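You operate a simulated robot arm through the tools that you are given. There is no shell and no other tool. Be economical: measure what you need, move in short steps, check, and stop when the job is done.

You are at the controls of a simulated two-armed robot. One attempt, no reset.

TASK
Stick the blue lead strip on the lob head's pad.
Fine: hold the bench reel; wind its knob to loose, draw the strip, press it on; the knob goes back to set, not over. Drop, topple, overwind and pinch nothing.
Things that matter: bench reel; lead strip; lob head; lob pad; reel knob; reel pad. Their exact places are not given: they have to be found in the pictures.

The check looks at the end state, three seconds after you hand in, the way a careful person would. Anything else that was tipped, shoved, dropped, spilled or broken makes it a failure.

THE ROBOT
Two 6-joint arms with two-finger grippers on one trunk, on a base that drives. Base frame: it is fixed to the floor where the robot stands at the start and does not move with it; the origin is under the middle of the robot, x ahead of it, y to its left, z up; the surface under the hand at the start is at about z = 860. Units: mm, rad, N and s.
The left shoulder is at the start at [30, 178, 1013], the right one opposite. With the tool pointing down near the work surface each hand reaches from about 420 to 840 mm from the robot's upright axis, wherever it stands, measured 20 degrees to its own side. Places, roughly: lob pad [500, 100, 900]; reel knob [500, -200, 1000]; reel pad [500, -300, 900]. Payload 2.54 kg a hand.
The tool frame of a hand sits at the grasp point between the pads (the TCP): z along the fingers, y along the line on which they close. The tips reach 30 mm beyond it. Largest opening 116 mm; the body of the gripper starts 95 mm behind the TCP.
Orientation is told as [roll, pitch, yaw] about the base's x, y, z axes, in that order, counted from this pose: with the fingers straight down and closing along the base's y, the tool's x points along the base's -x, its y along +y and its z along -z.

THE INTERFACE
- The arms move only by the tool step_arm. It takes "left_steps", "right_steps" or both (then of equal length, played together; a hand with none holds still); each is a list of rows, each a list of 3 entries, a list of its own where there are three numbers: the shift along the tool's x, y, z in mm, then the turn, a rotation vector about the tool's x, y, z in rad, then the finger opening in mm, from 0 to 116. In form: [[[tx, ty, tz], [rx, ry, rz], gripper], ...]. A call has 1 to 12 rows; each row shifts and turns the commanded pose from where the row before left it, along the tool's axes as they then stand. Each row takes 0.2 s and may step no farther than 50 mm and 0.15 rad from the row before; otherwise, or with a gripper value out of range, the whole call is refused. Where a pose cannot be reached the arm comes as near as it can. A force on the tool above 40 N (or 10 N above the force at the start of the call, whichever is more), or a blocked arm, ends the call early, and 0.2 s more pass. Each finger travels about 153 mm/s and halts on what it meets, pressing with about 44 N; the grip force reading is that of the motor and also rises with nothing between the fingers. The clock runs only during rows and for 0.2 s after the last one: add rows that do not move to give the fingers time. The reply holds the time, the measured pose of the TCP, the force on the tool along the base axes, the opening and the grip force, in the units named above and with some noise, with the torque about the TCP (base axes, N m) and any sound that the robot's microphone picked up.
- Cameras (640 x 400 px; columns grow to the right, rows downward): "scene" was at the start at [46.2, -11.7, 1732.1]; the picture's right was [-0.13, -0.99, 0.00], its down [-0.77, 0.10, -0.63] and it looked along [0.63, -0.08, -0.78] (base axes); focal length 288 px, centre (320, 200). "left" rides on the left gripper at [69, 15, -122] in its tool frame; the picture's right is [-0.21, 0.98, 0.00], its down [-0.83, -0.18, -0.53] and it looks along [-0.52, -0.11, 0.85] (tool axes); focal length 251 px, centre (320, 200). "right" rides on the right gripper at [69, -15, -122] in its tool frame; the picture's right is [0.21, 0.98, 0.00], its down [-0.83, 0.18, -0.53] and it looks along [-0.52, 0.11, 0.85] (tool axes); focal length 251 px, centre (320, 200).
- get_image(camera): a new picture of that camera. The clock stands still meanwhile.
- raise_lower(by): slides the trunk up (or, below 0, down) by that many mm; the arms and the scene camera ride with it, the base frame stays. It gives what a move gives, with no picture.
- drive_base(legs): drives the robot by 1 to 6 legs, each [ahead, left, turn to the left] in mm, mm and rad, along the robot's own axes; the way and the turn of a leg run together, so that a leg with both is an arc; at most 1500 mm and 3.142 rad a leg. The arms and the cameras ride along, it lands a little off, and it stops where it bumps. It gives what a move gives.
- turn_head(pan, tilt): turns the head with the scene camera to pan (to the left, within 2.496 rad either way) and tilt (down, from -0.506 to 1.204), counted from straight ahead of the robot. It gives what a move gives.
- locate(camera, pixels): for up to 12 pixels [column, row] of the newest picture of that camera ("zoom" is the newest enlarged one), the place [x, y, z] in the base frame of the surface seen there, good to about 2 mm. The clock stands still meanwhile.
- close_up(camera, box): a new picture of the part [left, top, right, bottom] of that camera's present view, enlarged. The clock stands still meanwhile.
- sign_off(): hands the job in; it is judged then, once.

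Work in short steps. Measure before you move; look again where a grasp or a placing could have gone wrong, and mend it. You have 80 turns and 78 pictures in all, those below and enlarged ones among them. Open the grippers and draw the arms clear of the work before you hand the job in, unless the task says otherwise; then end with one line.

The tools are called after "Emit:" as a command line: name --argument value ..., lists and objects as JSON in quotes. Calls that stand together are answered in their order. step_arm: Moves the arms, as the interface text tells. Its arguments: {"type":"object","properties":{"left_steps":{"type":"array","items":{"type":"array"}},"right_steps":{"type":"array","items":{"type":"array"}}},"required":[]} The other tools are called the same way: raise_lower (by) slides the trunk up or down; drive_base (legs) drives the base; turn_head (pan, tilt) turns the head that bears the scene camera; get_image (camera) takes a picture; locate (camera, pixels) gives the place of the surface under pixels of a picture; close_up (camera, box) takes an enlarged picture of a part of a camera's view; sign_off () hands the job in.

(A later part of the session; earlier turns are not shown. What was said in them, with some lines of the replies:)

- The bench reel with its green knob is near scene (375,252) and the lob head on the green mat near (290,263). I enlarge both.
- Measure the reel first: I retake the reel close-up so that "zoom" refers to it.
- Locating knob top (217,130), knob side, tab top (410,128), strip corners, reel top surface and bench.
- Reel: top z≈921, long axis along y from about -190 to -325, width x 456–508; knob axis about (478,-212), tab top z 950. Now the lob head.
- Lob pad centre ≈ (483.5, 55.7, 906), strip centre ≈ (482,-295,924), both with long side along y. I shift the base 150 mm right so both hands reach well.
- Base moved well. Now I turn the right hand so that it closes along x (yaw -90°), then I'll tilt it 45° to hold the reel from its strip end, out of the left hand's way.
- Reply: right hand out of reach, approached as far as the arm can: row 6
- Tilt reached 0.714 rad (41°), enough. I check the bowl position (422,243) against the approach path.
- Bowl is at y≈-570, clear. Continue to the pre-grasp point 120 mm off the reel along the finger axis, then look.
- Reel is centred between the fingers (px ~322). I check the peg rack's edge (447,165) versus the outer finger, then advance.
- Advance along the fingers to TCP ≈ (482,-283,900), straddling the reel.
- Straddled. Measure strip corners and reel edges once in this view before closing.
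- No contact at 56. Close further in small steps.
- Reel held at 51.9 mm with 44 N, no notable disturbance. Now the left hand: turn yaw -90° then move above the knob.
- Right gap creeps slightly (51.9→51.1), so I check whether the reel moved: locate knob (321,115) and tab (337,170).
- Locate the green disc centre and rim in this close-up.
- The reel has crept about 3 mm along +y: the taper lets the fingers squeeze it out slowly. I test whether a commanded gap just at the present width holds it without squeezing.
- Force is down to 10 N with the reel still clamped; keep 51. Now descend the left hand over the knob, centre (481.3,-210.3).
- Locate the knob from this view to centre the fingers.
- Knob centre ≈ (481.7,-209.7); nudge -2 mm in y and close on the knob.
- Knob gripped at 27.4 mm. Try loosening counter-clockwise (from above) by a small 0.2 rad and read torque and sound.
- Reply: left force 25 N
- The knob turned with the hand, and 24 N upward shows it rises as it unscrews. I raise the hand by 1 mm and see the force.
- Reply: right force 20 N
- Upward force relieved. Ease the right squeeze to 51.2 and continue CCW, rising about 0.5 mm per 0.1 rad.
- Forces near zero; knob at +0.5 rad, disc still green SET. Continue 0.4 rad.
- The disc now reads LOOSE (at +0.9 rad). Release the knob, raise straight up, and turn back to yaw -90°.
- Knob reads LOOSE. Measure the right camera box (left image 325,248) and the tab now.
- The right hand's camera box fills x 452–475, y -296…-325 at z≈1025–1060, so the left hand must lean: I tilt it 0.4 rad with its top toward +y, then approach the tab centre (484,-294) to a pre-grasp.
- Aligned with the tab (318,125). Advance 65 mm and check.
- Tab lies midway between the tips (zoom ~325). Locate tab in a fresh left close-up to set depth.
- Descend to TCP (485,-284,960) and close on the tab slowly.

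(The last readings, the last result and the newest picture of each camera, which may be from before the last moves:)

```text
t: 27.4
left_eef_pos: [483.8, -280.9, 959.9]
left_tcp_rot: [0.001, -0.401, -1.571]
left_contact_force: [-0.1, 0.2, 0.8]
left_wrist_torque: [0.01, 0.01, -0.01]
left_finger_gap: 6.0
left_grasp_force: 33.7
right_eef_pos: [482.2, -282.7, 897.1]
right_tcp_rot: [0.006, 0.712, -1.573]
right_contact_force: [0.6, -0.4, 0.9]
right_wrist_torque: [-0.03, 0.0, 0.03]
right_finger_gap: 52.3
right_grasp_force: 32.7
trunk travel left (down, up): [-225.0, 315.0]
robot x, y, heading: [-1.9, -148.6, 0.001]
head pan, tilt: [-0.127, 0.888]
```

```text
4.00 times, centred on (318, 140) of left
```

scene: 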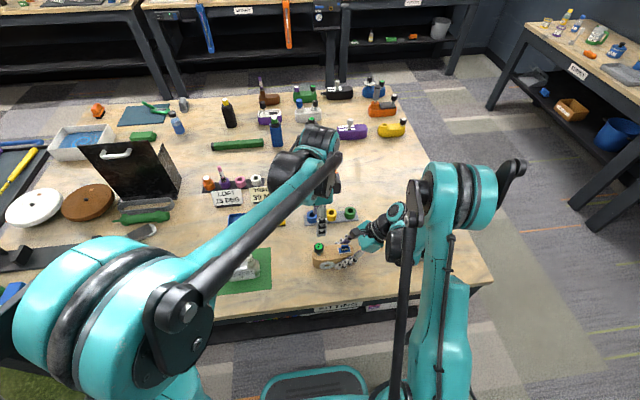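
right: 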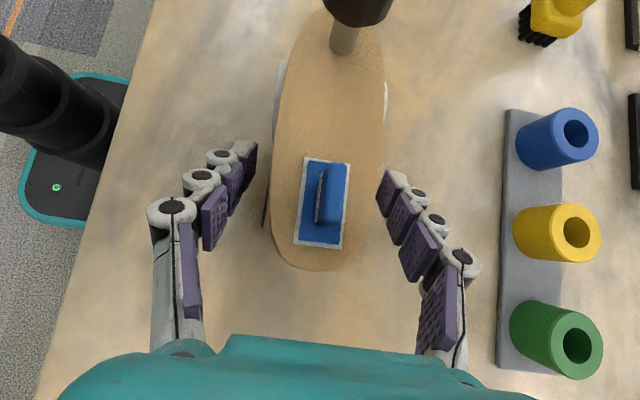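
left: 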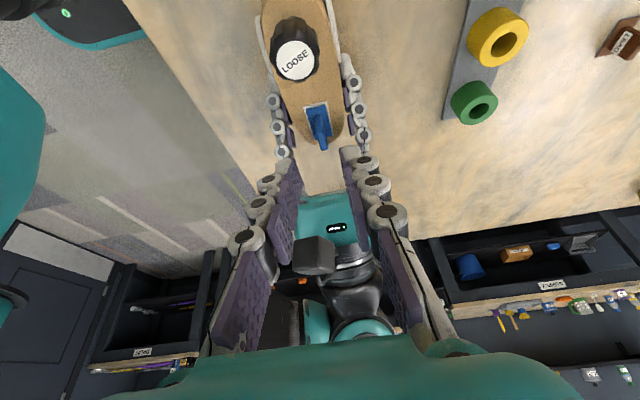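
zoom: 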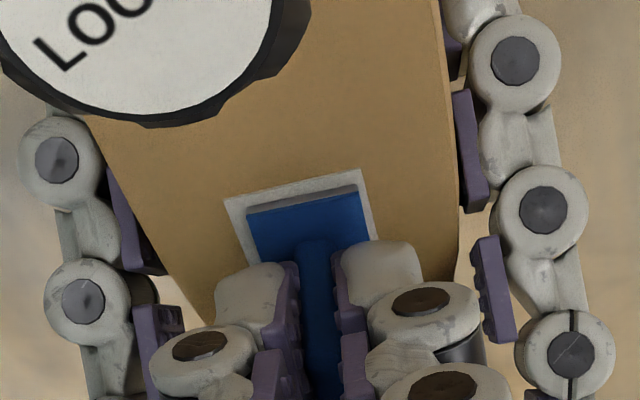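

Tab gripped (6.0 mm). Draw it straight up in small steps, watching the force.

Emit:
step_arm --left_steps '[[[-0.8, 0, -1.8], [0, 0, 0], 4], [[-0.8, 0, -1.8], [0, 0, 0], 4], [[-1.2, 0, -2.8], [0, 0, 0], 4], [[-1.2, 0, -2.8], [0, 0, 0], 4]]'

Emit:
close_up --camera "left" --box '[238, 90, 398, 190]'

```text
t: 28.4
left_eef_pos: [484.6, -279.5, 968.7]
left_tcp_rot: [-0.001, -0.399, -1.57]
left_contact_force: [-0.6, -0.8, 0.6]
left_wrist_torque: [0.02, 0.03, -0.02]
left_finger_gap: 6.0
left_grasp_force: 34.0
right_eef_pos: [483.7, -282.6, 898.8]
right_tcp_rot: [0.006, 0.715, -1.572]
right_contact_force: [0.7, -0.1, -0.8]
right_wrist_torque: [0.05, -0.01, 0.0]
right_finger_gap: 52.5
right_grasp_force: 0.5
trunk travel left (down, up): [-225.0, 315.0]
robot x, y, heading: [0.3, -149.0, -0.0]
head pan, tilt: [-0.127, 0.888]
```

```text
4.00 times, centred on (318, 140) of left
```

zoom: 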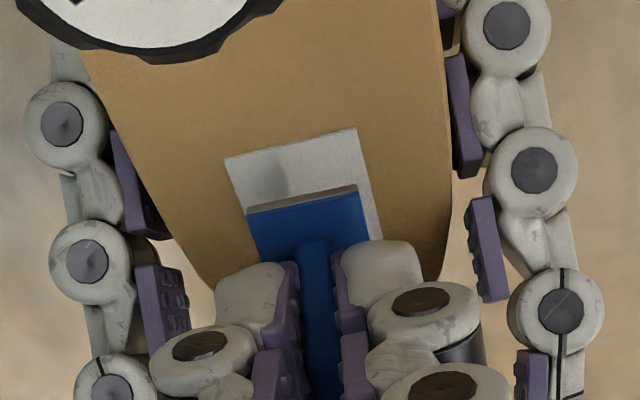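

The strip came free with its gray backing, and the bare reel pad is visible. Retreat along the fingers, then carry it in +y over the lob head.

Emit:
step_arm --left_steps '[[[0, 0, -35], [0, 0, 0], 4], [[0, 0, -35], [0, 0, 0], 4], [[42.1, 0, -17.8], [0, 0, 0], 4], [[42.1, 0, -17.8], [0, 0, 0], 4], [[42.1, 0, -17.8], [0, 0, 0], 4], [[42.1, 0, -17.8], [0, 0, 0], 4], [[42.1, 0, -17.8], [0, 0, 0], 4], [[42.1, 0, -17.8], [0, 0, 0], 4], [[42.1, 0, -17.8], [0, 0, 0], 4], [[0, 0, 0], [0, 0, 0], 4]]'

Emit:
get_image --camera "left"

Emit:
get_image --camera "scene"

```text
t: 30.6
left_eef_pos: [489.1, 67.4, 1033.8]
left_tcp_rot: [0.0, -0.4, -1.574]
left_contact_force: [-0.2, -0.4, -0.2]
left_wrist_torque: [0.0, 0.0, 0.02]
left_finger_gap: 5.9
left_grasp_force: 34.1
right_eef_pos: [481.7, -281.6, 897.3]
right_tcp_rot: [0.006, 0.714, -1.573]
right_contact_force: [0.0, 0.3, 0.9]
right_wrist_torque: [0.0, -0.01, 0.02]
right_finger_gap: 52.9
right_grasp_force: 1.0
trunk travel left (down, up): [-225.0, 315.0]
robot x, y, heading: [-1.1, -142.8, -0.002]
head pan, tilt: [-0.127, 0.888]
```

```text
47 pictures are left
```

left: 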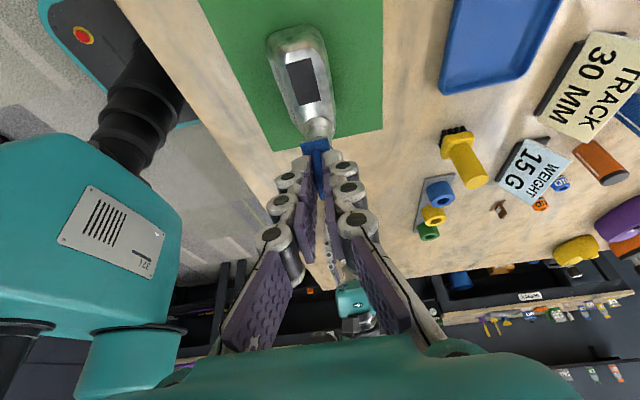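

```text
46 pictures are left
```

scene: 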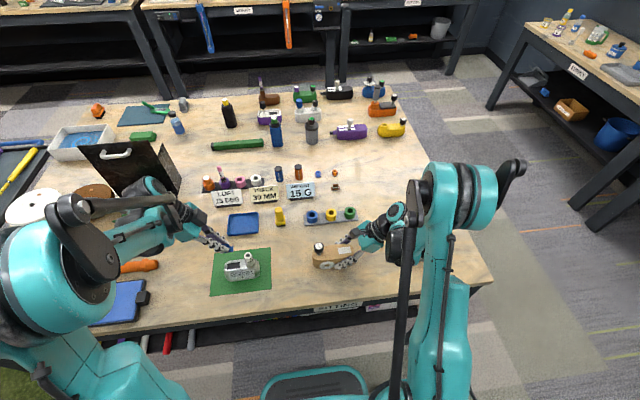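

Strip is above the lob head. Enlarge both the strip in hand and the lob pad to measure the offset.

Emit:
close_up --camera "left" --box '[256, 20, 384, 180]'

Emit:
close_up --camera "scene" --box '[192, 220, 288, 280]'

```text
2.50 times, centred on (320, 100) of left
```

zoom: 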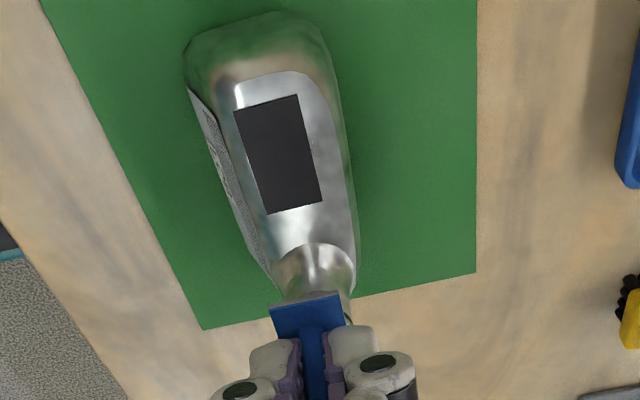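

```text
6.67 times, centred on (240, 250) of scene
```

zoom: 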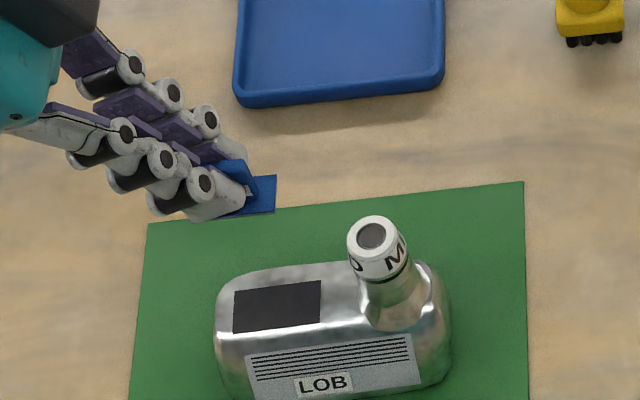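

Locate strip corners (275,176),(273,212) and pad corners in this zoom.

Emit:
locate --camera "zoom" --pixels '[[274, 177], [272, 211], [262, 212], [262, 178], [235, 163], [247, 190], [235, 294], [319, 284], [235, 331], [318, 320], [277, 307], [372, 235]]'

Emit:
close_up --camera "left" --box '[270, 110, 366, 170]'

Emit:
locate --camera "zoom" --pixels '[[245, 190], [390, 160], [320, 200], [260, 230], [420, 230], [310, 176]]'

```text
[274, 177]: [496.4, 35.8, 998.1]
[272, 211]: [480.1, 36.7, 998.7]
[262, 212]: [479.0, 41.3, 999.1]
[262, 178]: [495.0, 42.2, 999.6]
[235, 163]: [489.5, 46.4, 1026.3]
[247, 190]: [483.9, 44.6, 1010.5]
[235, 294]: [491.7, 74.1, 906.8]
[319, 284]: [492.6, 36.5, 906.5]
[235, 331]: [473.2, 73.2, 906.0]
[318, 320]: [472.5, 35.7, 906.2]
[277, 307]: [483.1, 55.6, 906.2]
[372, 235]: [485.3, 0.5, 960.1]
```

```text
6.67 times, centred on (318, 140) of left
```

zoom: 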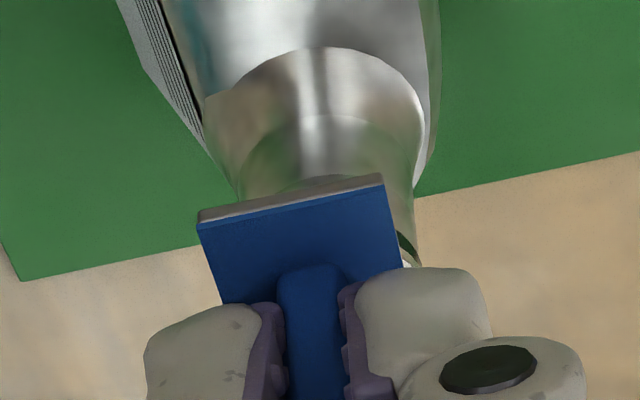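

```text
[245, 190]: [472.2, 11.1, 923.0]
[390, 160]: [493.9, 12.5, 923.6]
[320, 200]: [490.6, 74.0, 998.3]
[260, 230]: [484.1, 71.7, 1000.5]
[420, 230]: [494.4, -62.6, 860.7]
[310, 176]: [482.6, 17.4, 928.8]
```

Strip centre ≈ (488.3, 55) vs pad centre (482.6, 55.4). Check strip yaw from its +y edge corners.

Emit:
locate --camera "zoom" --pixels '[[203, 229], [215, 228], [375, 192], [383, 194], [290, 210], [225, 290], [396, 255]]'

```text
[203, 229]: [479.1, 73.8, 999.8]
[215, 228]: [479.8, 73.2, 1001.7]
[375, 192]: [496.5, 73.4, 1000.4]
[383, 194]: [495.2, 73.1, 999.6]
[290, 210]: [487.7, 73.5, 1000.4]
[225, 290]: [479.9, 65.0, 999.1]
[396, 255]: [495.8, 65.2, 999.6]
```

Strip yaw is ~0 and y matches; shift x by -5.4 mm and descend 75 mm, leaving ~15 mm.

Emit:
step_arm --left_steps '[[[0.5, -5.4, -0.2], [0, 0, 0], 4], [[14.6, 0, 34.5], [0, 0, 0], 4], [[14.6, 0, 34.5], [0, 0, 0], 4], [[0, 0, 0], [0, 0, 0], 4]]'

Emit:
close_up --camera "scene" --box '[192, 220, 288, 280]'

Emit:
close_up --camera "left" --box '[254, 90, 382, 170]'

```text
t: 31.6
left_eef_pos: [479.1, 69.5, 960.3]
left_tcp_rot: [-0.001, -0.398, -1.57]
left_contact_force: [0.3, 0.6, -0.2]
left_wrist_torque: [-0.02, -0.02, 0.04]
left_finger_gap: 5.7
left_grasp_force: 33.8
right_eef_pos: [482.1, -281.9, 896.4]
right_tcp_rot: [0.008, 0.715, -1.571]
right_contact_force: [-0.7, -0.8, 0.9]
right_wrist_torque: [0.02, 0.01, 0.0]
right_finger_gap: 52.3
right_grasp_force: 1.2
trunk travel left (down, up): [-225.0, 315.0]
robot x, y, heading: [-0.5, -142.2, -0.002]
head pan, tilt: [-0.127, 0.888]
```

```text
6.67 times, centred on (240, 250) of scene
```

zoom: 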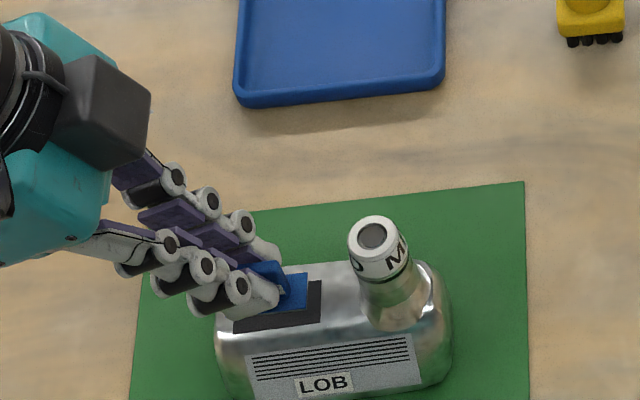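

```text
5.00 times, centred on (318, 130) of left
```

zoom: 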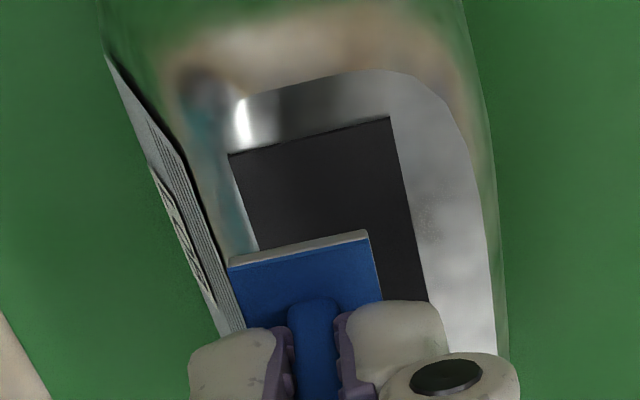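

Measure strip and pad again in this close-up, to correct before contact.

Emit:
locate --camera "zoom" --pixels '[[235, 264], [365, 237], [300, 252], [245, 320], [375, 290], [234, 158], [384, 122], [420, 290], [310, 140]]'

Emit:
close_up --camera "scene" --box '[216, 250, 264, 280]'

```text
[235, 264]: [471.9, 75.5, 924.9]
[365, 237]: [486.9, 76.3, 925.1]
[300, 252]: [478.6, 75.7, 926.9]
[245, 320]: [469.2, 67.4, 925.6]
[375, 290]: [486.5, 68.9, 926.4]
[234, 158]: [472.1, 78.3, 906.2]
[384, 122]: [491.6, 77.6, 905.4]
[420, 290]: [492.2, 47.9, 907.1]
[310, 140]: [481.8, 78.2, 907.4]
```

```text
13.33 times, centred on (240, 265) of scene
```

zoom: 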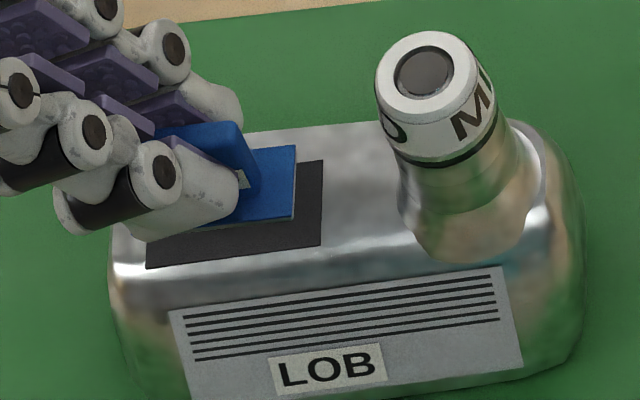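

Locate -y end corners from the scene close-up.

Emit:
locate --camera "zoom" --pixels '[[292, 150], [290, 210], [292, 180], [275, 212], [275, 152], [319, 165], [318, 240], [319, 200], [150, 263], [240, 252]]'

```text
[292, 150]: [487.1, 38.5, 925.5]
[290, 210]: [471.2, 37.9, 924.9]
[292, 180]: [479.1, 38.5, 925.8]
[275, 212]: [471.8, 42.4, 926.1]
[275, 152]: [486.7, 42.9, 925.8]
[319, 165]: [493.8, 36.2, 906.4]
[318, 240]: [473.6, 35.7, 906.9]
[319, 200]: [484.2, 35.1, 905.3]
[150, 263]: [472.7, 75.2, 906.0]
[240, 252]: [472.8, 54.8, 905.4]
```

Strip centre (479.1,57), pad centre (483,55.2): shift +3.8 x, -1.8 y, and descend 11 mm.

Emit:
step_arm --left_steps '[[[-1.7, 3.8, 0.7], [0, 0, 0], 4], [[4.3, 0, 10.1], [0, 0, 0], 4], [[0, 0, 0], [0, 0, 0], 4]]'

Emit:
close_up --camera "left" --box '[254, 90, 382, 170]'

Emit:
locate --camera "zoom" --pixels '[[235, 264], [365, 237], [300, 252], [245, 320], [375, 290], [310, 140]]'

Emit:
close_up --camera "scene" --box '[216, 250, 264, 280]'

```text
t: 32.4
left_eef_pos: [483.7, 67.0, 948.2]
left_tcp_rot: [0.001, -0.399, -1.57]
left_contact_force: [-1.0, -0.6, -0.2]
left_wrist_torque: [0.0, 0.01, 0.02]
left_finger_gap: 6.0
left_grasp_force: 34.0
right_eef_pos: [482.2, -282.9, 897.5]
right_tcp_rot: [0.007, 0.714, -1.572]
right_contact_force: [-0.6, -0.3, 0.5]
right_wrist_torque: [0.04, 0.0, -0.02]
right_finger_gap: 52.6
right_grasp_force: 1.2
trunk travel left (down, up): [-225.0, 315.0]
robot x, y, heading: [2.4, -148.1, -0.007]
head pan, tilt: [-0.127, 0.888]
```

```text
5.00 times, centred on (318, 130) of left
```

zoom: 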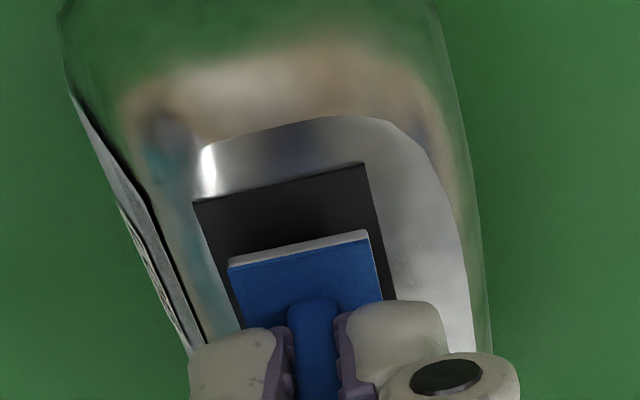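

```text
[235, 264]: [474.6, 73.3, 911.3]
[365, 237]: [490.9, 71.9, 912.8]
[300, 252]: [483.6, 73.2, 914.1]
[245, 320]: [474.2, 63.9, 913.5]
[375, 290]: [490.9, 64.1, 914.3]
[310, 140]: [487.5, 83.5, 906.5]
```

```text
13.33 times, centred on (240, 265) of scene
```

zoom: 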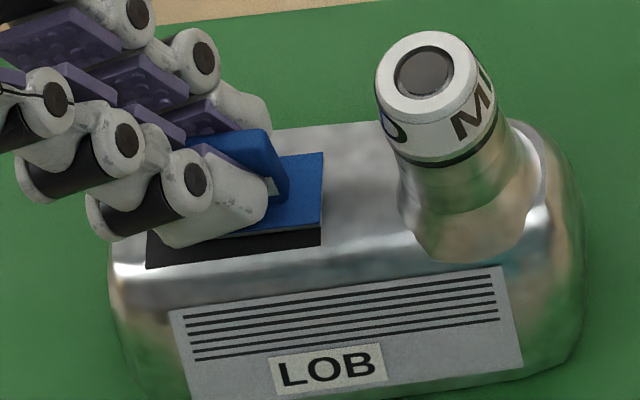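

Emit:
locate --camera "zoom" --pixels '[[319, 157], [317, 222], [319, 190], [300, 225], [300, 160], [150, 263], [318, 242], [320, 235], [255, 235]]'

```text
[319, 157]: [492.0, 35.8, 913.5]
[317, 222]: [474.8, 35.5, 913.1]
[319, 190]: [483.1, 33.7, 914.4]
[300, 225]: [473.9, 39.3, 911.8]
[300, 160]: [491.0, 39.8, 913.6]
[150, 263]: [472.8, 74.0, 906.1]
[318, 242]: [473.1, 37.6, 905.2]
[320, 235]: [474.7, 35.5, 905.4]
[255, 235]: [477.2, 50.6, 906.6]
```

Strip centre ≈ (483,54), pad (483,55.2), gap ~5 mm. Shift +1 y and go down 5 mm in fine rows.

Emit:
step_arm --left_steps '[[[2.1, 0, 2.4], [0, 0, 0], 4], [[0.39, 0, 0.92], [0, 0, 0], 4], [[0.39, 0, 0.92], [0, 0, 0], 4], [[0, 0, 0], [0, 0, 0], 4]]'

```text
t: 33.4
left_eef_pos: [482.9, 68.0, 943.2]
left_tcp_rot: [0.002, -0.4, -1.572]
left_contact_force: [11.5, 2.9, 27.0]
left_wrist_torque: [-0.33, -0.24, 0.12]
left_finger_gap: 5.9
left_grasp_force: 34.4
right_eef_pos: [482.4, -282.8, 898.0]
right_tcp_rot: [0.009, 0.716, -1.571]
right_contact_force: [-1.2, -0.5, 1.1]
right_wrist_torque: [0.01, 0.03, 0.05]
right_finger_gap: 52.5
right_grasp_force: 0.8
trunk travel left (down, up): [-225.0, 315.0]
robot x, y, heading: [-0.2, -144.4, -0.007]
head pan, tilt: [-0.127, 0.888]
```

Pressed with 27 N. Hold briefly and look.

Emit:
step_arm --left_steps '[[[0, 0, 0], [0, 0, 0], 4], [[0, 0, 0], [0, 0, 0], 4], [[0, 0, 0], [0, 0, 0], 4]]'

Emit:
close_up --camera "left" --box '[254, 90, 382, 170]'

Emit:
close_up --camera "scene" --box '[216, 250, 264, 280]'

```text
t: 34.2
left_eef_pos: [483.5, 67.0, 943.1]
left_tcp_rot: [0.0, -0.4, -1.57]
left_contact_force: [11.0, 2.5, 27.5]
left_wrist_torque: [-0.28, -0.29, 0.15]
left_finger_gap: 6.1
left_grasp_force: 33.7
right_eef_pos: [483.2, -282.3, 897.6]
right_tcp_rot: [0.009, 0.714, -1.57]
right_contact_force: [-0.5, -1.1, 0.8]
right_wrist_torque: [0.04, -0.01, 0.06]
right_finger_gap: 52.2
right_grasp_force: 1.2
trunk travel left (down, up): [-225.0, 315.0]
robot x, y, heading: [-0.5, -149.5, 0.0]
head pan, tilt: [-0.127, 0.888]
```

```text
5.00 times, centred on (318, 130) of left
```

zoom: 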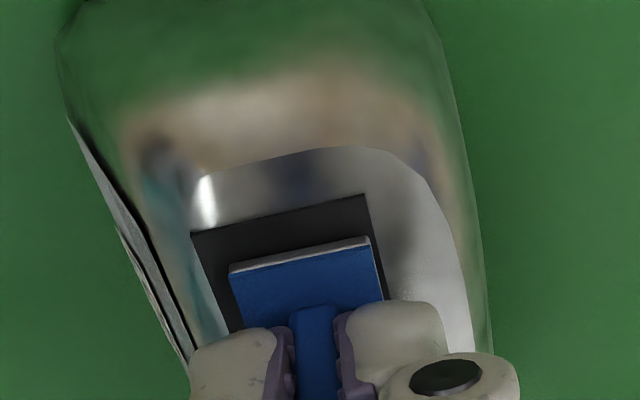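

```text
13.33 times, centred on (240, 265) of scene
```

zoom: 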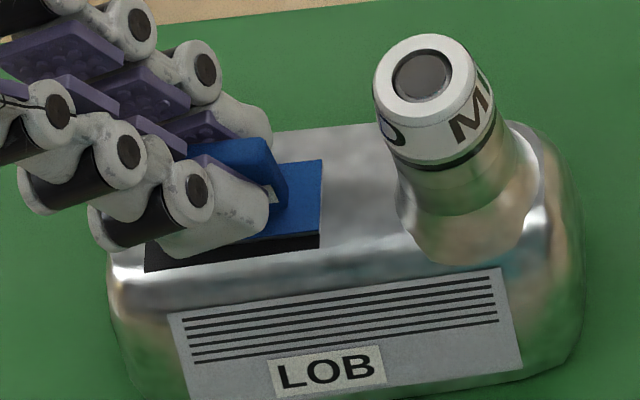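

Locate strip and pad edges now.

Emit:
locate --camera "zoom" --pixels '[[318, 164], [316, 230], [312, 200], [300, 235], [300, 168], [150, 267], [317, 243], [235, 252]]'

Emit:
close_up --camera "left" --box '[286, 120, 350, 160]'

Emit:
locate --camera "zoom" --pixels '[[150, 240], [410, 190], [280, 225], [150, 165], [395, 110], [270, 145], [270, 170], [145, 300], [420, 260]]'

```text
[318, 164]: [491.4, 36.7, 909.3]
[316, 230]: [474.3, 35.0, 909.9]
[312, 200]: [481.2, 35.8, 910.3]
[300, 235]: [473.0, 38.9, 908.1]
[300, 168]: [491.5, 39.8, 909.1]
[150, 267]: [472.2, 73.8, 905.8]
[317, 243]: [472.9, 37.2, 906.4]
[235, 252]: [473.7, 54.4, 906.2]
```

```text
10.00 times, centred on (318, 140) of left
```

zoom: 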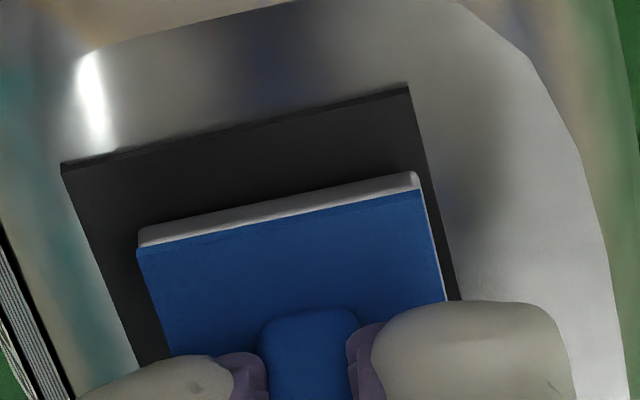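

```text
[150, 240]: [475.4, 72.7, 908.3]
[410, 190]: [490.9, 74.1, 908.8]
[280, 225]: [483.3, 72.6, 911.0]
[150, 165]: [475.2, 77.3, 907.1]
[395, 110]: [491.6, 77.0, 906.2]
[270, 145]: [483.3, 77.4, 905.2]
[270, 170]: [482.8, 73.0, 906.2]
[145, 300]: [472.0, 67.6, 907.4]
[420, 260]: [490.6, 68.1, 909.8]
```

Strip is seated: top ~909.5, spans x 474–491.5, y 35.5–73.5 on the pad. Relieve the press slightly, then open the fingers gently.

Emit:
step_arm --left_steps '[[[-0.4, 0, -0.9], [0, 0, 0], 4], [[0, 0, 0], [0, 0, 0], 4]]'

```text
t: 34.8
left_eef_pos: [482.5, 67.1, 942.5]
left_tcp_rot: [-0.001, -0.399, -1.57]
left_contact_force: [0.4, -0.7, -1.2]
left_wrist_torque: [-0.01, -0.02, -0.02]
left_finger_gap: 5.9
left_grasp_force: 34.2
right_eef_pos: [482.2, -281.7, 897.4]
right_tcp_rot: [0.007, 0.714, -1.572]
right_contact_force: [0.6, -1.3, -0.1]
right_wrist_torque: [0.01, 0.03, 0.03]
right_finger_gap: 52.4
right_grasp_force: 1.4
trunk travel left (down, up): [-225.0, 315.0]
robot x, y, heading: [-0.1, -148.0, -0.003]
head pan, tilt: [-0.127, 0.888]
```

Force is zero now. Open to 28 and back off along the finger axis.

Emit:
step_arm --left_steps '[[[0, 0, 0], [0, 0, 0], 10], [[0, 0, 0], [0, 0, 0], 20], [[0, 0, 0], [0, 0, 0], 28], [[0, 0, -15], [0, 0, 0], 28], [[0, 0, -35], [0, 0, 0], 28], [[0, 0, -40], [0, 0, 0], 28]]'

Emit:
close_up --camera "left" --box '[256, 40, 384, 120]'

Emit:
close_up --camera "scene" --box '[208, 245, 272, 285]'

```text
t: 36.2
left_eef_pos: [483.6, 102.8, 1026.9]
left_tcp_rot: [0.001, -0.401, -1.571]
left_contact_force: [0.0, -0.3, 1.1]
left_wrist_torque: [0.03, 0.01, 0.0]
left_finger_gap: 28.0
left_grasp_force: 0.0
right_eef_pos: [482.4, -282.1, 898.9]
right_tcp_rot: [0.006, 0.714, -1.572]
right_contact_force: [-0.6, 0.2, 0.6]
right_wrist_torque: [-0.02, 0.0, -0.01]
right_finger_gap: 52.5
right_grasp_force: 1.0
trunk travel left (down, up): [-225.0, 315.0]
robot x, y, heading: [-0.6, -148.4, 0.0]
head pan, tilt: [-0.127, 0.888]
```

```text
5.00 times, centred on (320, 80) of left
```

zoom: 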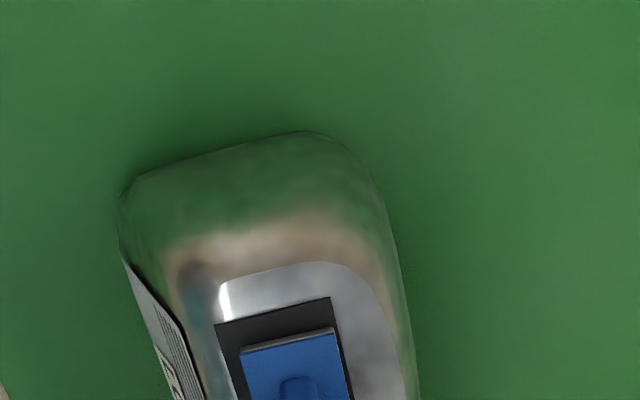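

```text
10.00 times, centred on (240, 265) of scene
```

zoom: 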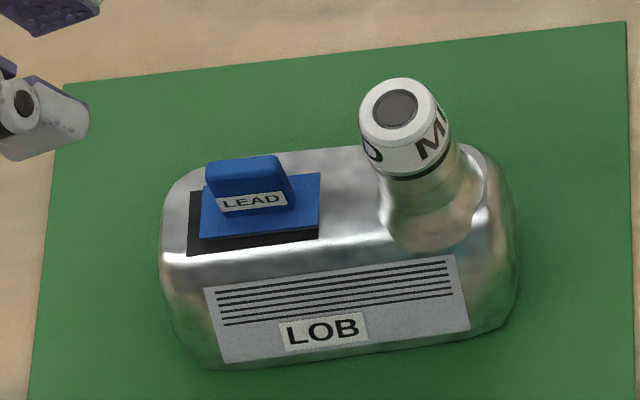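

Strip sits on the pad. Check its corners against the pad's.

Emit:
locate --camera "zoom" --pixels '[[319, 176], [317, 226], [202, 236], [203, 192], [190, 252], [317, 240], [190, 198], [260, 228], [225, 163], [280, 160]]'

Emit:
get_image --camera "right"

```text
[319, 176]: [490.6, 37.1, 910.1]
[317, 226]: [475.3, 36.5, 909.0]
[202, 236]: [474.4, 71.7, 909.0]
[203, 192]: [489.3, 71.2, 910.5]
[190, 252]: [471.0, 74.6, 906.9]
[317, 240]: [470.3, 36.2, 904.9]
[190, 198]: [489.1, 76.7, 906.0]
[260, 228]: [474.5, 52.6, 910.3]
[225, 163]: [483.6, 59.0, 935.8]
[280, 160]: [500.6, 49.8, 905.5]
```

```text
32 pictures are left
```

right: 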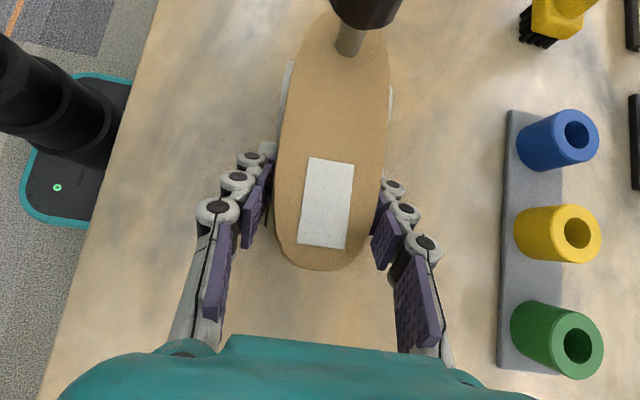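

Strip is within ~1.5 mm of the pad centre; the reel pad is bare. Now the left hand returns above the knob: level out, travel -y and rise, then turn to the yaw at which I left the knob (-0.67).

Emit:
step_arm --left_steps '[[[0, 0, -15], [0, 0.134, 0], 40], [[0, 0, -15], [0, 0.133, 0], 50], [[0, 0, -15], [0, 0.133, 0], 50], [[-44, -0.3, 0], [0, 0, 0], 50], [[-44, -0.3, 0], [0, 0, 0], 50], [[-44, -0.3, 0], [0, 0, 0], 50], [[-44, -0.3, 0], [0, 0, 0], 50], [[-44, -0.3, 0], [0, 0, 0], 50], [[-44, -0.3, 0], [0, 0, 0], 50], [[-44, -0.3, 0], [0, 0, 0], 50], [[0, 0, 0], [0, 0, 0], 50]]'

Emit:
step_arm --left_steps '[[[0, 0, 0], [0, 0, -0.1287], 50], [[0, 0, 0], [0, 0, -0.1287], 50], [[0, 0, 0], [0, 0, -0.1287], 50], [[0, 0, 0], [0, 0, -0.1287], 50], [[0, 0, 0], [0, 0, -0.1287], 50], [[0, 0, 0], [0, 0, -0.1287], 50], [[0, 0, 0], [0, 0, -0.1287], 50], [[0, 0, 0], [0, 0, 0], 50]]'

Emit:
close_up --camera "left" --box '[240, 70, 400, 170]'

```text
t: 38.6
left_eef_pos: [479.5, -195.8, 1067.2]
left_tcp_rot: [0.0, 0.0, -1.571]
left_contact_force: [-0.2, 0.0, -0.8]
left_wrist_torque: [-0.03, 0.01, 0.0]
left_finger_gap: 50.2
left_grasp_force: 0.1
right_eef_pos: [482.7, -281.2, 898.7]
right_tcp_rot: [0.007, 0.712, -1.573]
right_contact_force: [-0.4, 1.0, 0.0]
right_wrist_torque: [-0.03, 0.0, -0.03]
right_finger_gap: 52.4
right_grasp_force: 0.7
trunk travel left (down, up): [-225.0, 315.0]
robot x, y, heading: [1.2, -145.9, -0.003]
head pan, tilt: [-0.127, 0.888]
```

```text
t: 40.4
left_eef_pos: [480.6, -195.7, 1069.3]
left_tcp_rot: [0.0, -0.002, -0.667]
left_contact_force: [1.2, -0.2, 0.0]
left_wrist_torque: [-0.01, 0.01, -0.01]
left_finger_gap: 49.9
left_grasp_force: 0.2
right_eef_pos: [483.6, -282.7, 898.5]
right_tcp_rot: [0.007, 0.715, -1.572]
right_contact_force: [0.2, -1.0, 0.6]
right_wrist_torque: [-0.01, 0.01, -0.03]
right_finger_gap: 52.3
right_grasp_force: 10.1
trunk travel left (down, up): [-225.0, 315.0]
robot x, y, heading: [3.5, -147.7, 0.0]
head pan, tilt: [-0.127, 0.888]
```

```text
4.00 times, centred on (320, 120) of left
```

zoom: 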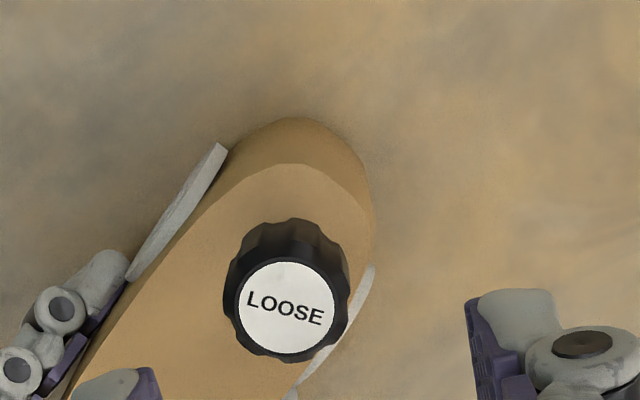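

Locate the knob disc centre (286,308) and rim.

Emit:
locate --camera "zoom" --pixels '[[286, 308], [242, 300], [331, 315], [290, 266], [282, 350]]'

```text
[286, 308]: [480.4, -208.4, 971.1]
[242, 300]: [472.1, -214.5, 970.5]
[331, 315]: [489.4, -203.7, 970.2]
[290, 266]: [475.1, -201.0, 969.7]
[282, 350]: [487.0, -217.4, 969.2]
```

Knob centre ≈ (480.9,-209.1). Align and descend over it.

Emit:
step_arm --left_steps '[[[-8.7, -10.2, 0], [0, 0, 0], 50], [[0, 0, 35], [0, 0, 0], 48], [[0, 0, 35], [0, 0, 0], 46], [[0, 0, 24], [0, 0, 0], 46], [[0, 0, 0], [0, 0, 0], 46]]'

Emit:
close_up --camera "left" --box '[240, 130, 400, 230]'

Emit:
locate --camera "zoom" --pixels '[[317, 225], [240, 220], [395, 225], [317, 165], [317, 290]]'

```text
t: 41.6
left_eef_pos: [480.3, -209.8, 976.4]
left_tcp_rot: [0.001, -0.001, -0.671]
left_contact_force: [-0.4, 0.8, 0.4]
left_wrist_torque: [0.01, 0.04, -0.02]
left_finger_gap: 46.0
left_grasp_force: 0.1
right_eef_pos: [482.8, -282.6, 898.5]
right_tcp_rot: [0.007, 0.715, -1.574]
right_contact_force: [-0.1, -0.5, 0.8]
right_wrist_torque: [-0.02, 0.03, -0.04]
right_finger_gap: 52.1
right_grasp_force: 10.1
trunk travel left (down, up): [-225.0, 315.0]
robot x, y, heading: [4.5, -145.5, -0.001]
head pan, tilt: [-0.127, 0.888]
```

```text
4.00 times, centred on (320, 180) of left
```

zoom: 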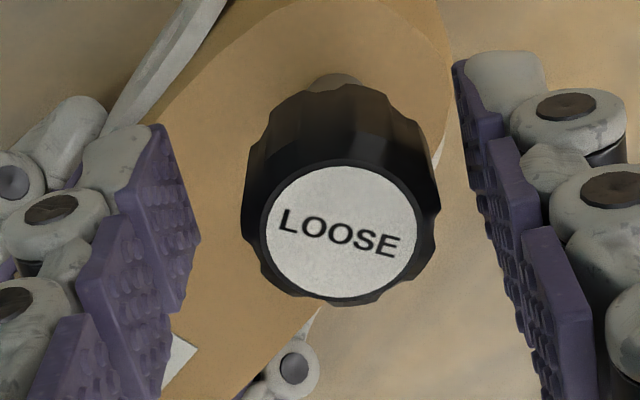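

```text
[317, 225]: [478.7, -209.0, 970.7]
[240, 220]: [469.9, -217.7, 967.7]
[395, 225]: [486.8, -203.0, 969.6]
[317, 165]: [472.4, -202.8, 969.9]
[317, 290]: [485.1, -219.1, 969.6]
```

Knob is ~2.5 mm toward the right finger; shift by +2.4 along tool y and close.

Emit:
step_arm --left_steps '[[[0.9, 2.4, 1], [0, 0, 0], 40], [[0, 0, 0], [0, 0, 0], 32], [[0, 0, 0], [0, 0, 0], 28], [[0, 0, 0], [0, 0, 0], 25], [[0, 0, 0], [0, 0, 0], 25]]'

Emit:
step_arm --left_steps '[[[0, 0, 0], [0, 0, 0.1], 24], [[0, 0, 0], [0, 0, 0.1], 24], [[0, 0, 0], [0, 0, 0.1], 24]]'

Emit:
close_up --camera "left" --box '[240, 130, 400, 230]'

```text
t: 42.8
left_eef_pos: [480.3, -206.6, 974.5]
left_tcp_rot: [-0.001, 0.0, -0.669]
left_contact_force: [-0.3, 0.4, -0.5]
left_wrist_torque: [0.02, 0.04, -0.02]
left_finger_gap: 27.3
left_grasp_force: 43.8
right_eef_pos: [483.4, -283.0, 898.1]
right_tcp_rot: [0.007, 0.715, -1.571]
right_contact_force: [0.1, 0.5, 0.2]
right_wrist_torque: [0.03, 0.0, -0.03]
right_finger_gap: 52.2
right_grasp_force: 0.9
trunk travel left (down, up): [-225.0, 315.0]
robot x, y, heading: [-0.7, -145.8, -0.001]
head pan, tilt: [-0.127, 0.888]
```

```text
t: 43.6
left_eef_pos: [482.3, -206.1, 975.0]
left_tcp_rot: [0.001, -0.001, -0.972]
left_contact_force: [0.9, -1.1, 16.7]
left_wrist_torque: [-0.37, -0.33, 0.02]
left_finger_gap: 27.0
left_grasp_force: 44.2
right_eef_pos: [482.2, -282.4, 899.3]
right_tcp_rot: [0.009, 0.712, -1.57]
right_contact_force: [1.7, 0.1, -1.2]
right_wrist_torque: [-0.12, -0.04, -0.05]
right_finger_gap: 52.4
right_grasp_force: 10.0
trunk travel left (down, up): [-225.0, 315.0]
robot x, y, heading: [-2.1, -147.1, -0.002]
head pan, tilt: [-0.127, 0.888]
```

```text
4.00 times, centred on (320, 180) of left
```

zoom: 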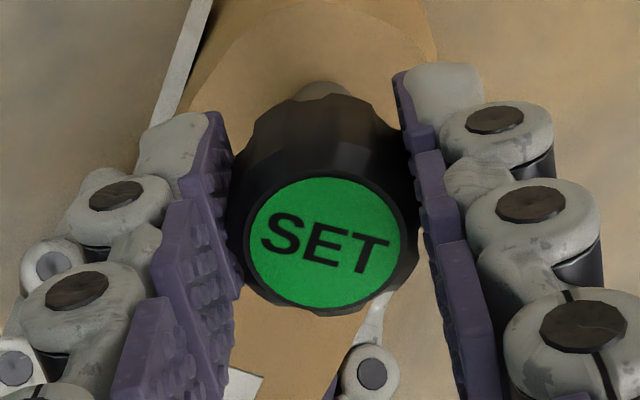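

Reads SET again; continue clockwise to its original angle in small steps, easing the 17 N vertical load by 0.7 mm.

Emit:
step_arm --left_steps '[[[0, 0, -0.7], [0, 0, 0], 24], [[0, 0, 0], [0, 0, 0.1], 24], [[0, 0, 0], [0, 0, 0.1], 24], [[0, 0, 0], [0, 0, 0.1], 24], [[0, 0, 0], [0, 0, 0.1], 24], [[0, 0, 0], [0, 0, 0], 24]]'

Emit:
close_up --camera "left" --box '[240, 130, 400, 230]'

```text
t: 45.0
left_eef_pos: [482.8, -206.9, 975.3]
left_tcp_rot: [0.0, 0.0, -1.373]
left_contact_force: [1.7, 0.2, 0.8]
left_wrist_torque: [0.03, -0.04, 0.03]
left_finger_gap: 27.2
left_grasp_force: 43.4
right_eef_pos: [482.9, -282.8, 898.0]
right_tcp_rot: [0.007, 0.713, -1.572]
right_contact_force: [-2.2, -0.5, 0.3]
right_wrist_torque: [-0.06, -0.02, 0.12]
right_finger_gap: 52.4
right_grasp_force: 10.1
trunk travel left (down, up): [-225.0, 315.0]
robot x, y, heading: [-3.3, -150.1, -0.001]
head pan, tilt: [-0.127, 0.888]
```

```text
4.00 times, centred on (320, 180) of left
```

zoom: 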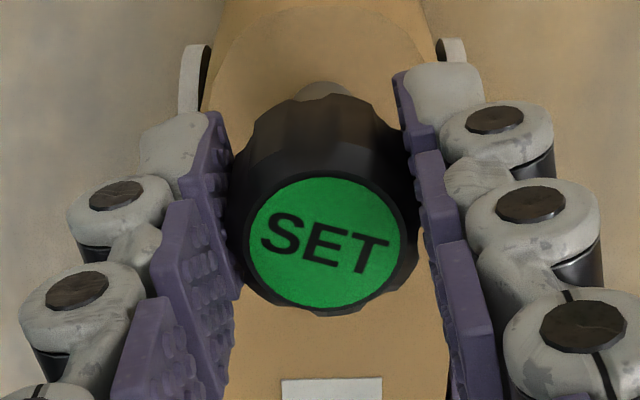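

Go the remaining 0.19 rad in fine rows, watching torque.

Emit:
step_arm --left_steps '[[[0, 0, 0], [0, 0, 0.07], 24], [[0, 0, 0], [0, 0, 0.06], 24], [[0, 0, 0], [0, 0, 0.06], 24], [[0, 0, 0], [0, 0, 0], 24]]'

```text
t: 46.0
left_eef_pos: [481.6, -207.0, 974.7]
left_tcp_rot: [0.0, 0.0, -1.561]
left_contact_force: [-0.3, -0.8, 0.9]
left_wrist_torque: [0.05, 0.0, 0.02]
left_finger_gap: 27.1
left_grasp_force: 44.2
right_eef_pos: [483.0, -282.4, 897.2]
right_tcp_rot: [0.006, 0.714, -1.573]
right_contact_force: [0.6, 0.1, -0.3]
right_wrist_torque: [-0.05, 0.0, -0.03]
right_finger_gap: 52.5
right_grasp_force: 10.1
trunk travel left (down, up): [-225.0, 315.0]
robot x, y, heading: [1.1, -146.3, -0.003]
head pan, tilt: [-0.127, 0.888]
```

Knob is back at its starting angle without any stop torque. Release and lift the left hand, and look.

Emit:
step_arm --left_steps '[[[0, 0, 0], [0, 0, 0], 36], [[0, 0, 0], [0, 0, 0], 48], [[0, 0, -30], [0, 0, 0], 48], [[0, 0, -45], [0, 0, 0], 48], [[0, 0, -45], [0, 0, 0], 48], [[45, 0, -15], [0, 0, 0], 48], [[45, 0, 0], [0, 0, 0], 48], [[0, 0, 0], [0, 0, 0], 48]]'

Emit:
close_up --camera "scene" --box '[280, 210, 408, 290]'

```text
t: 47.8
left_eef_pos: [479.1, -115.3, 1110.0]
left_tcp_rot: [0.001, -0.001, -1.561]
left_contact_force: [-0.6, 0.4, 0.0]
left_wrist_torque: [0.01, 0.01, -0.02]
left_finger_gap: 47.9
left_grasp_force: 0.0
right_eef_pos: [482.7, -281.2, 898.1]
right_tcp_rot: [0.007, 0.714, -1.572]
right_contact_force: [-1.0, -1.4, 1.0]
right_wrist_torque: [0.0, 0.01, 0.07]
right_finger_gap: 52.4
right_grasp_force: 21.8
trunk travel left (down, up): [-225.0, 315.0]
robot x, y, heading: [1.7, -145.6, 0.0]
head pan, tilt: [-0.127, 0.888]
```

```text
5.00 times, centred on (344, 250) of scene
```

zoom: 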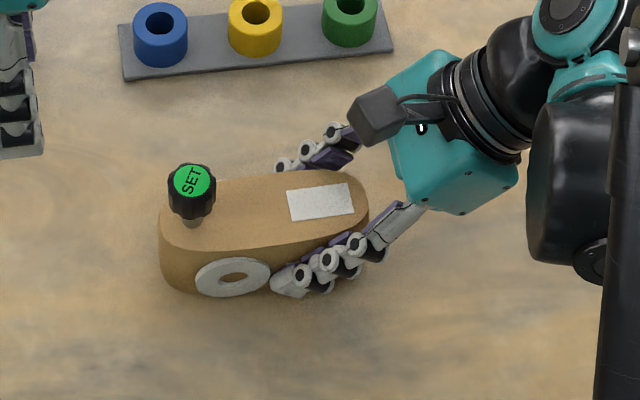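

Knob reads SET. Now open the right hand and withdraw it back along its fingers.

Emit:
step_arm --right_steps '[[[0, 0, 0], [0, 0, 0], 60], [[0, 0, 0], [0, 0, 0], 75], [[0, 0, 0], [0, 0, 0], 84], [[0, 0, -30], [0, 0, 0], 84], [[0, 0, -40], [0, 0, 0], 84], [[0, 0, -40], [0, 0, 0], 84], [[0, 0, -45], [0, 0, 0], 84], [[0, 0, -45], [0, 0, 0], 84], [[0, 0, 0], [0, 0, 0], 84]]'

Emit:
get_image --camera "scene"

Emit:
close_up --camera "scene" --box '[208, 225, 368, 285]'

```text
t: 49.8
left_eef_pos: [479.9, -115.2, 1109.4]
left_tcp_rot: [0.001, 0.0, -1.56]
left_contact_force: [0.5, 0.2, 0.0]
left_wrist_torque: [-0.02, 0.02, -0.03]
left_finger_gap: 48.0
left_grasp_force: 0.1
right_eef_pos: [480.7, -416.3, 1050.1]
right_tcp_rot: [0.007, 0.714, -1.572]
right_contact_force: [0.5, -0.3, -0.8]
right_wrist_torque: [-0.01, 0.01, 0.0]
right_finger_gap: 84.1
right_grasp_force: 0.0
trunk travel left (down, up): [-225.0, 315.0]
robot x, y, heading: [-1.5, -143.1, 0.002]
head pan, tilt: [-0.127, 0.888]
```

```text
26 pictures are left
```

scene: 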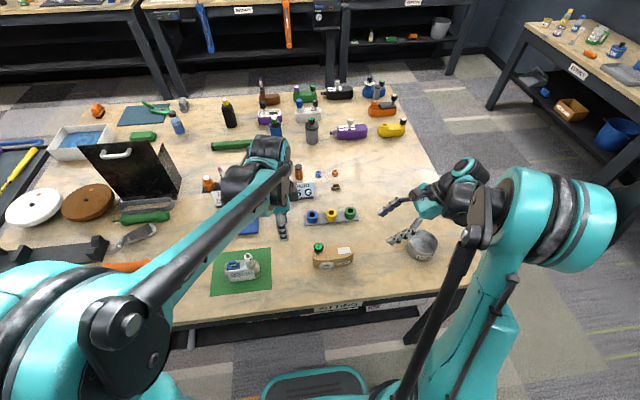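

```text
4.00 times, centred on (288, 255) of scene
```

zoom: 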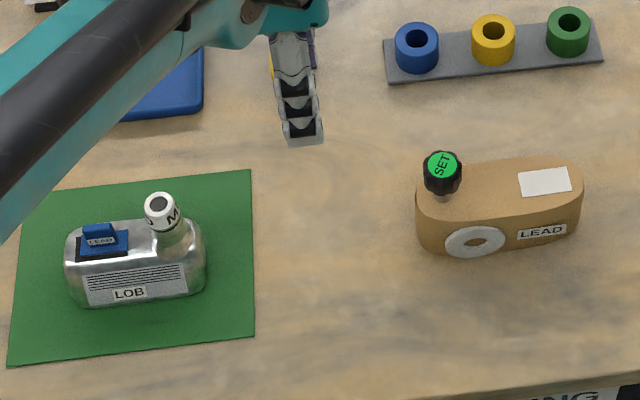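

The strip is on the lob pad, the knob reads SET, both objects stand upright in place and both hands are clear. I hand in.

Emit:
sign_off

```text
The job is handed in.
```

The blue lead strip is stuck on the lob head's pad, about 1.5 mm off the pad's centre. The reel knob is back at SET at its starting angle, the reel crept about 3 mm while it was held but stayed upright, and both hands are open and clear.
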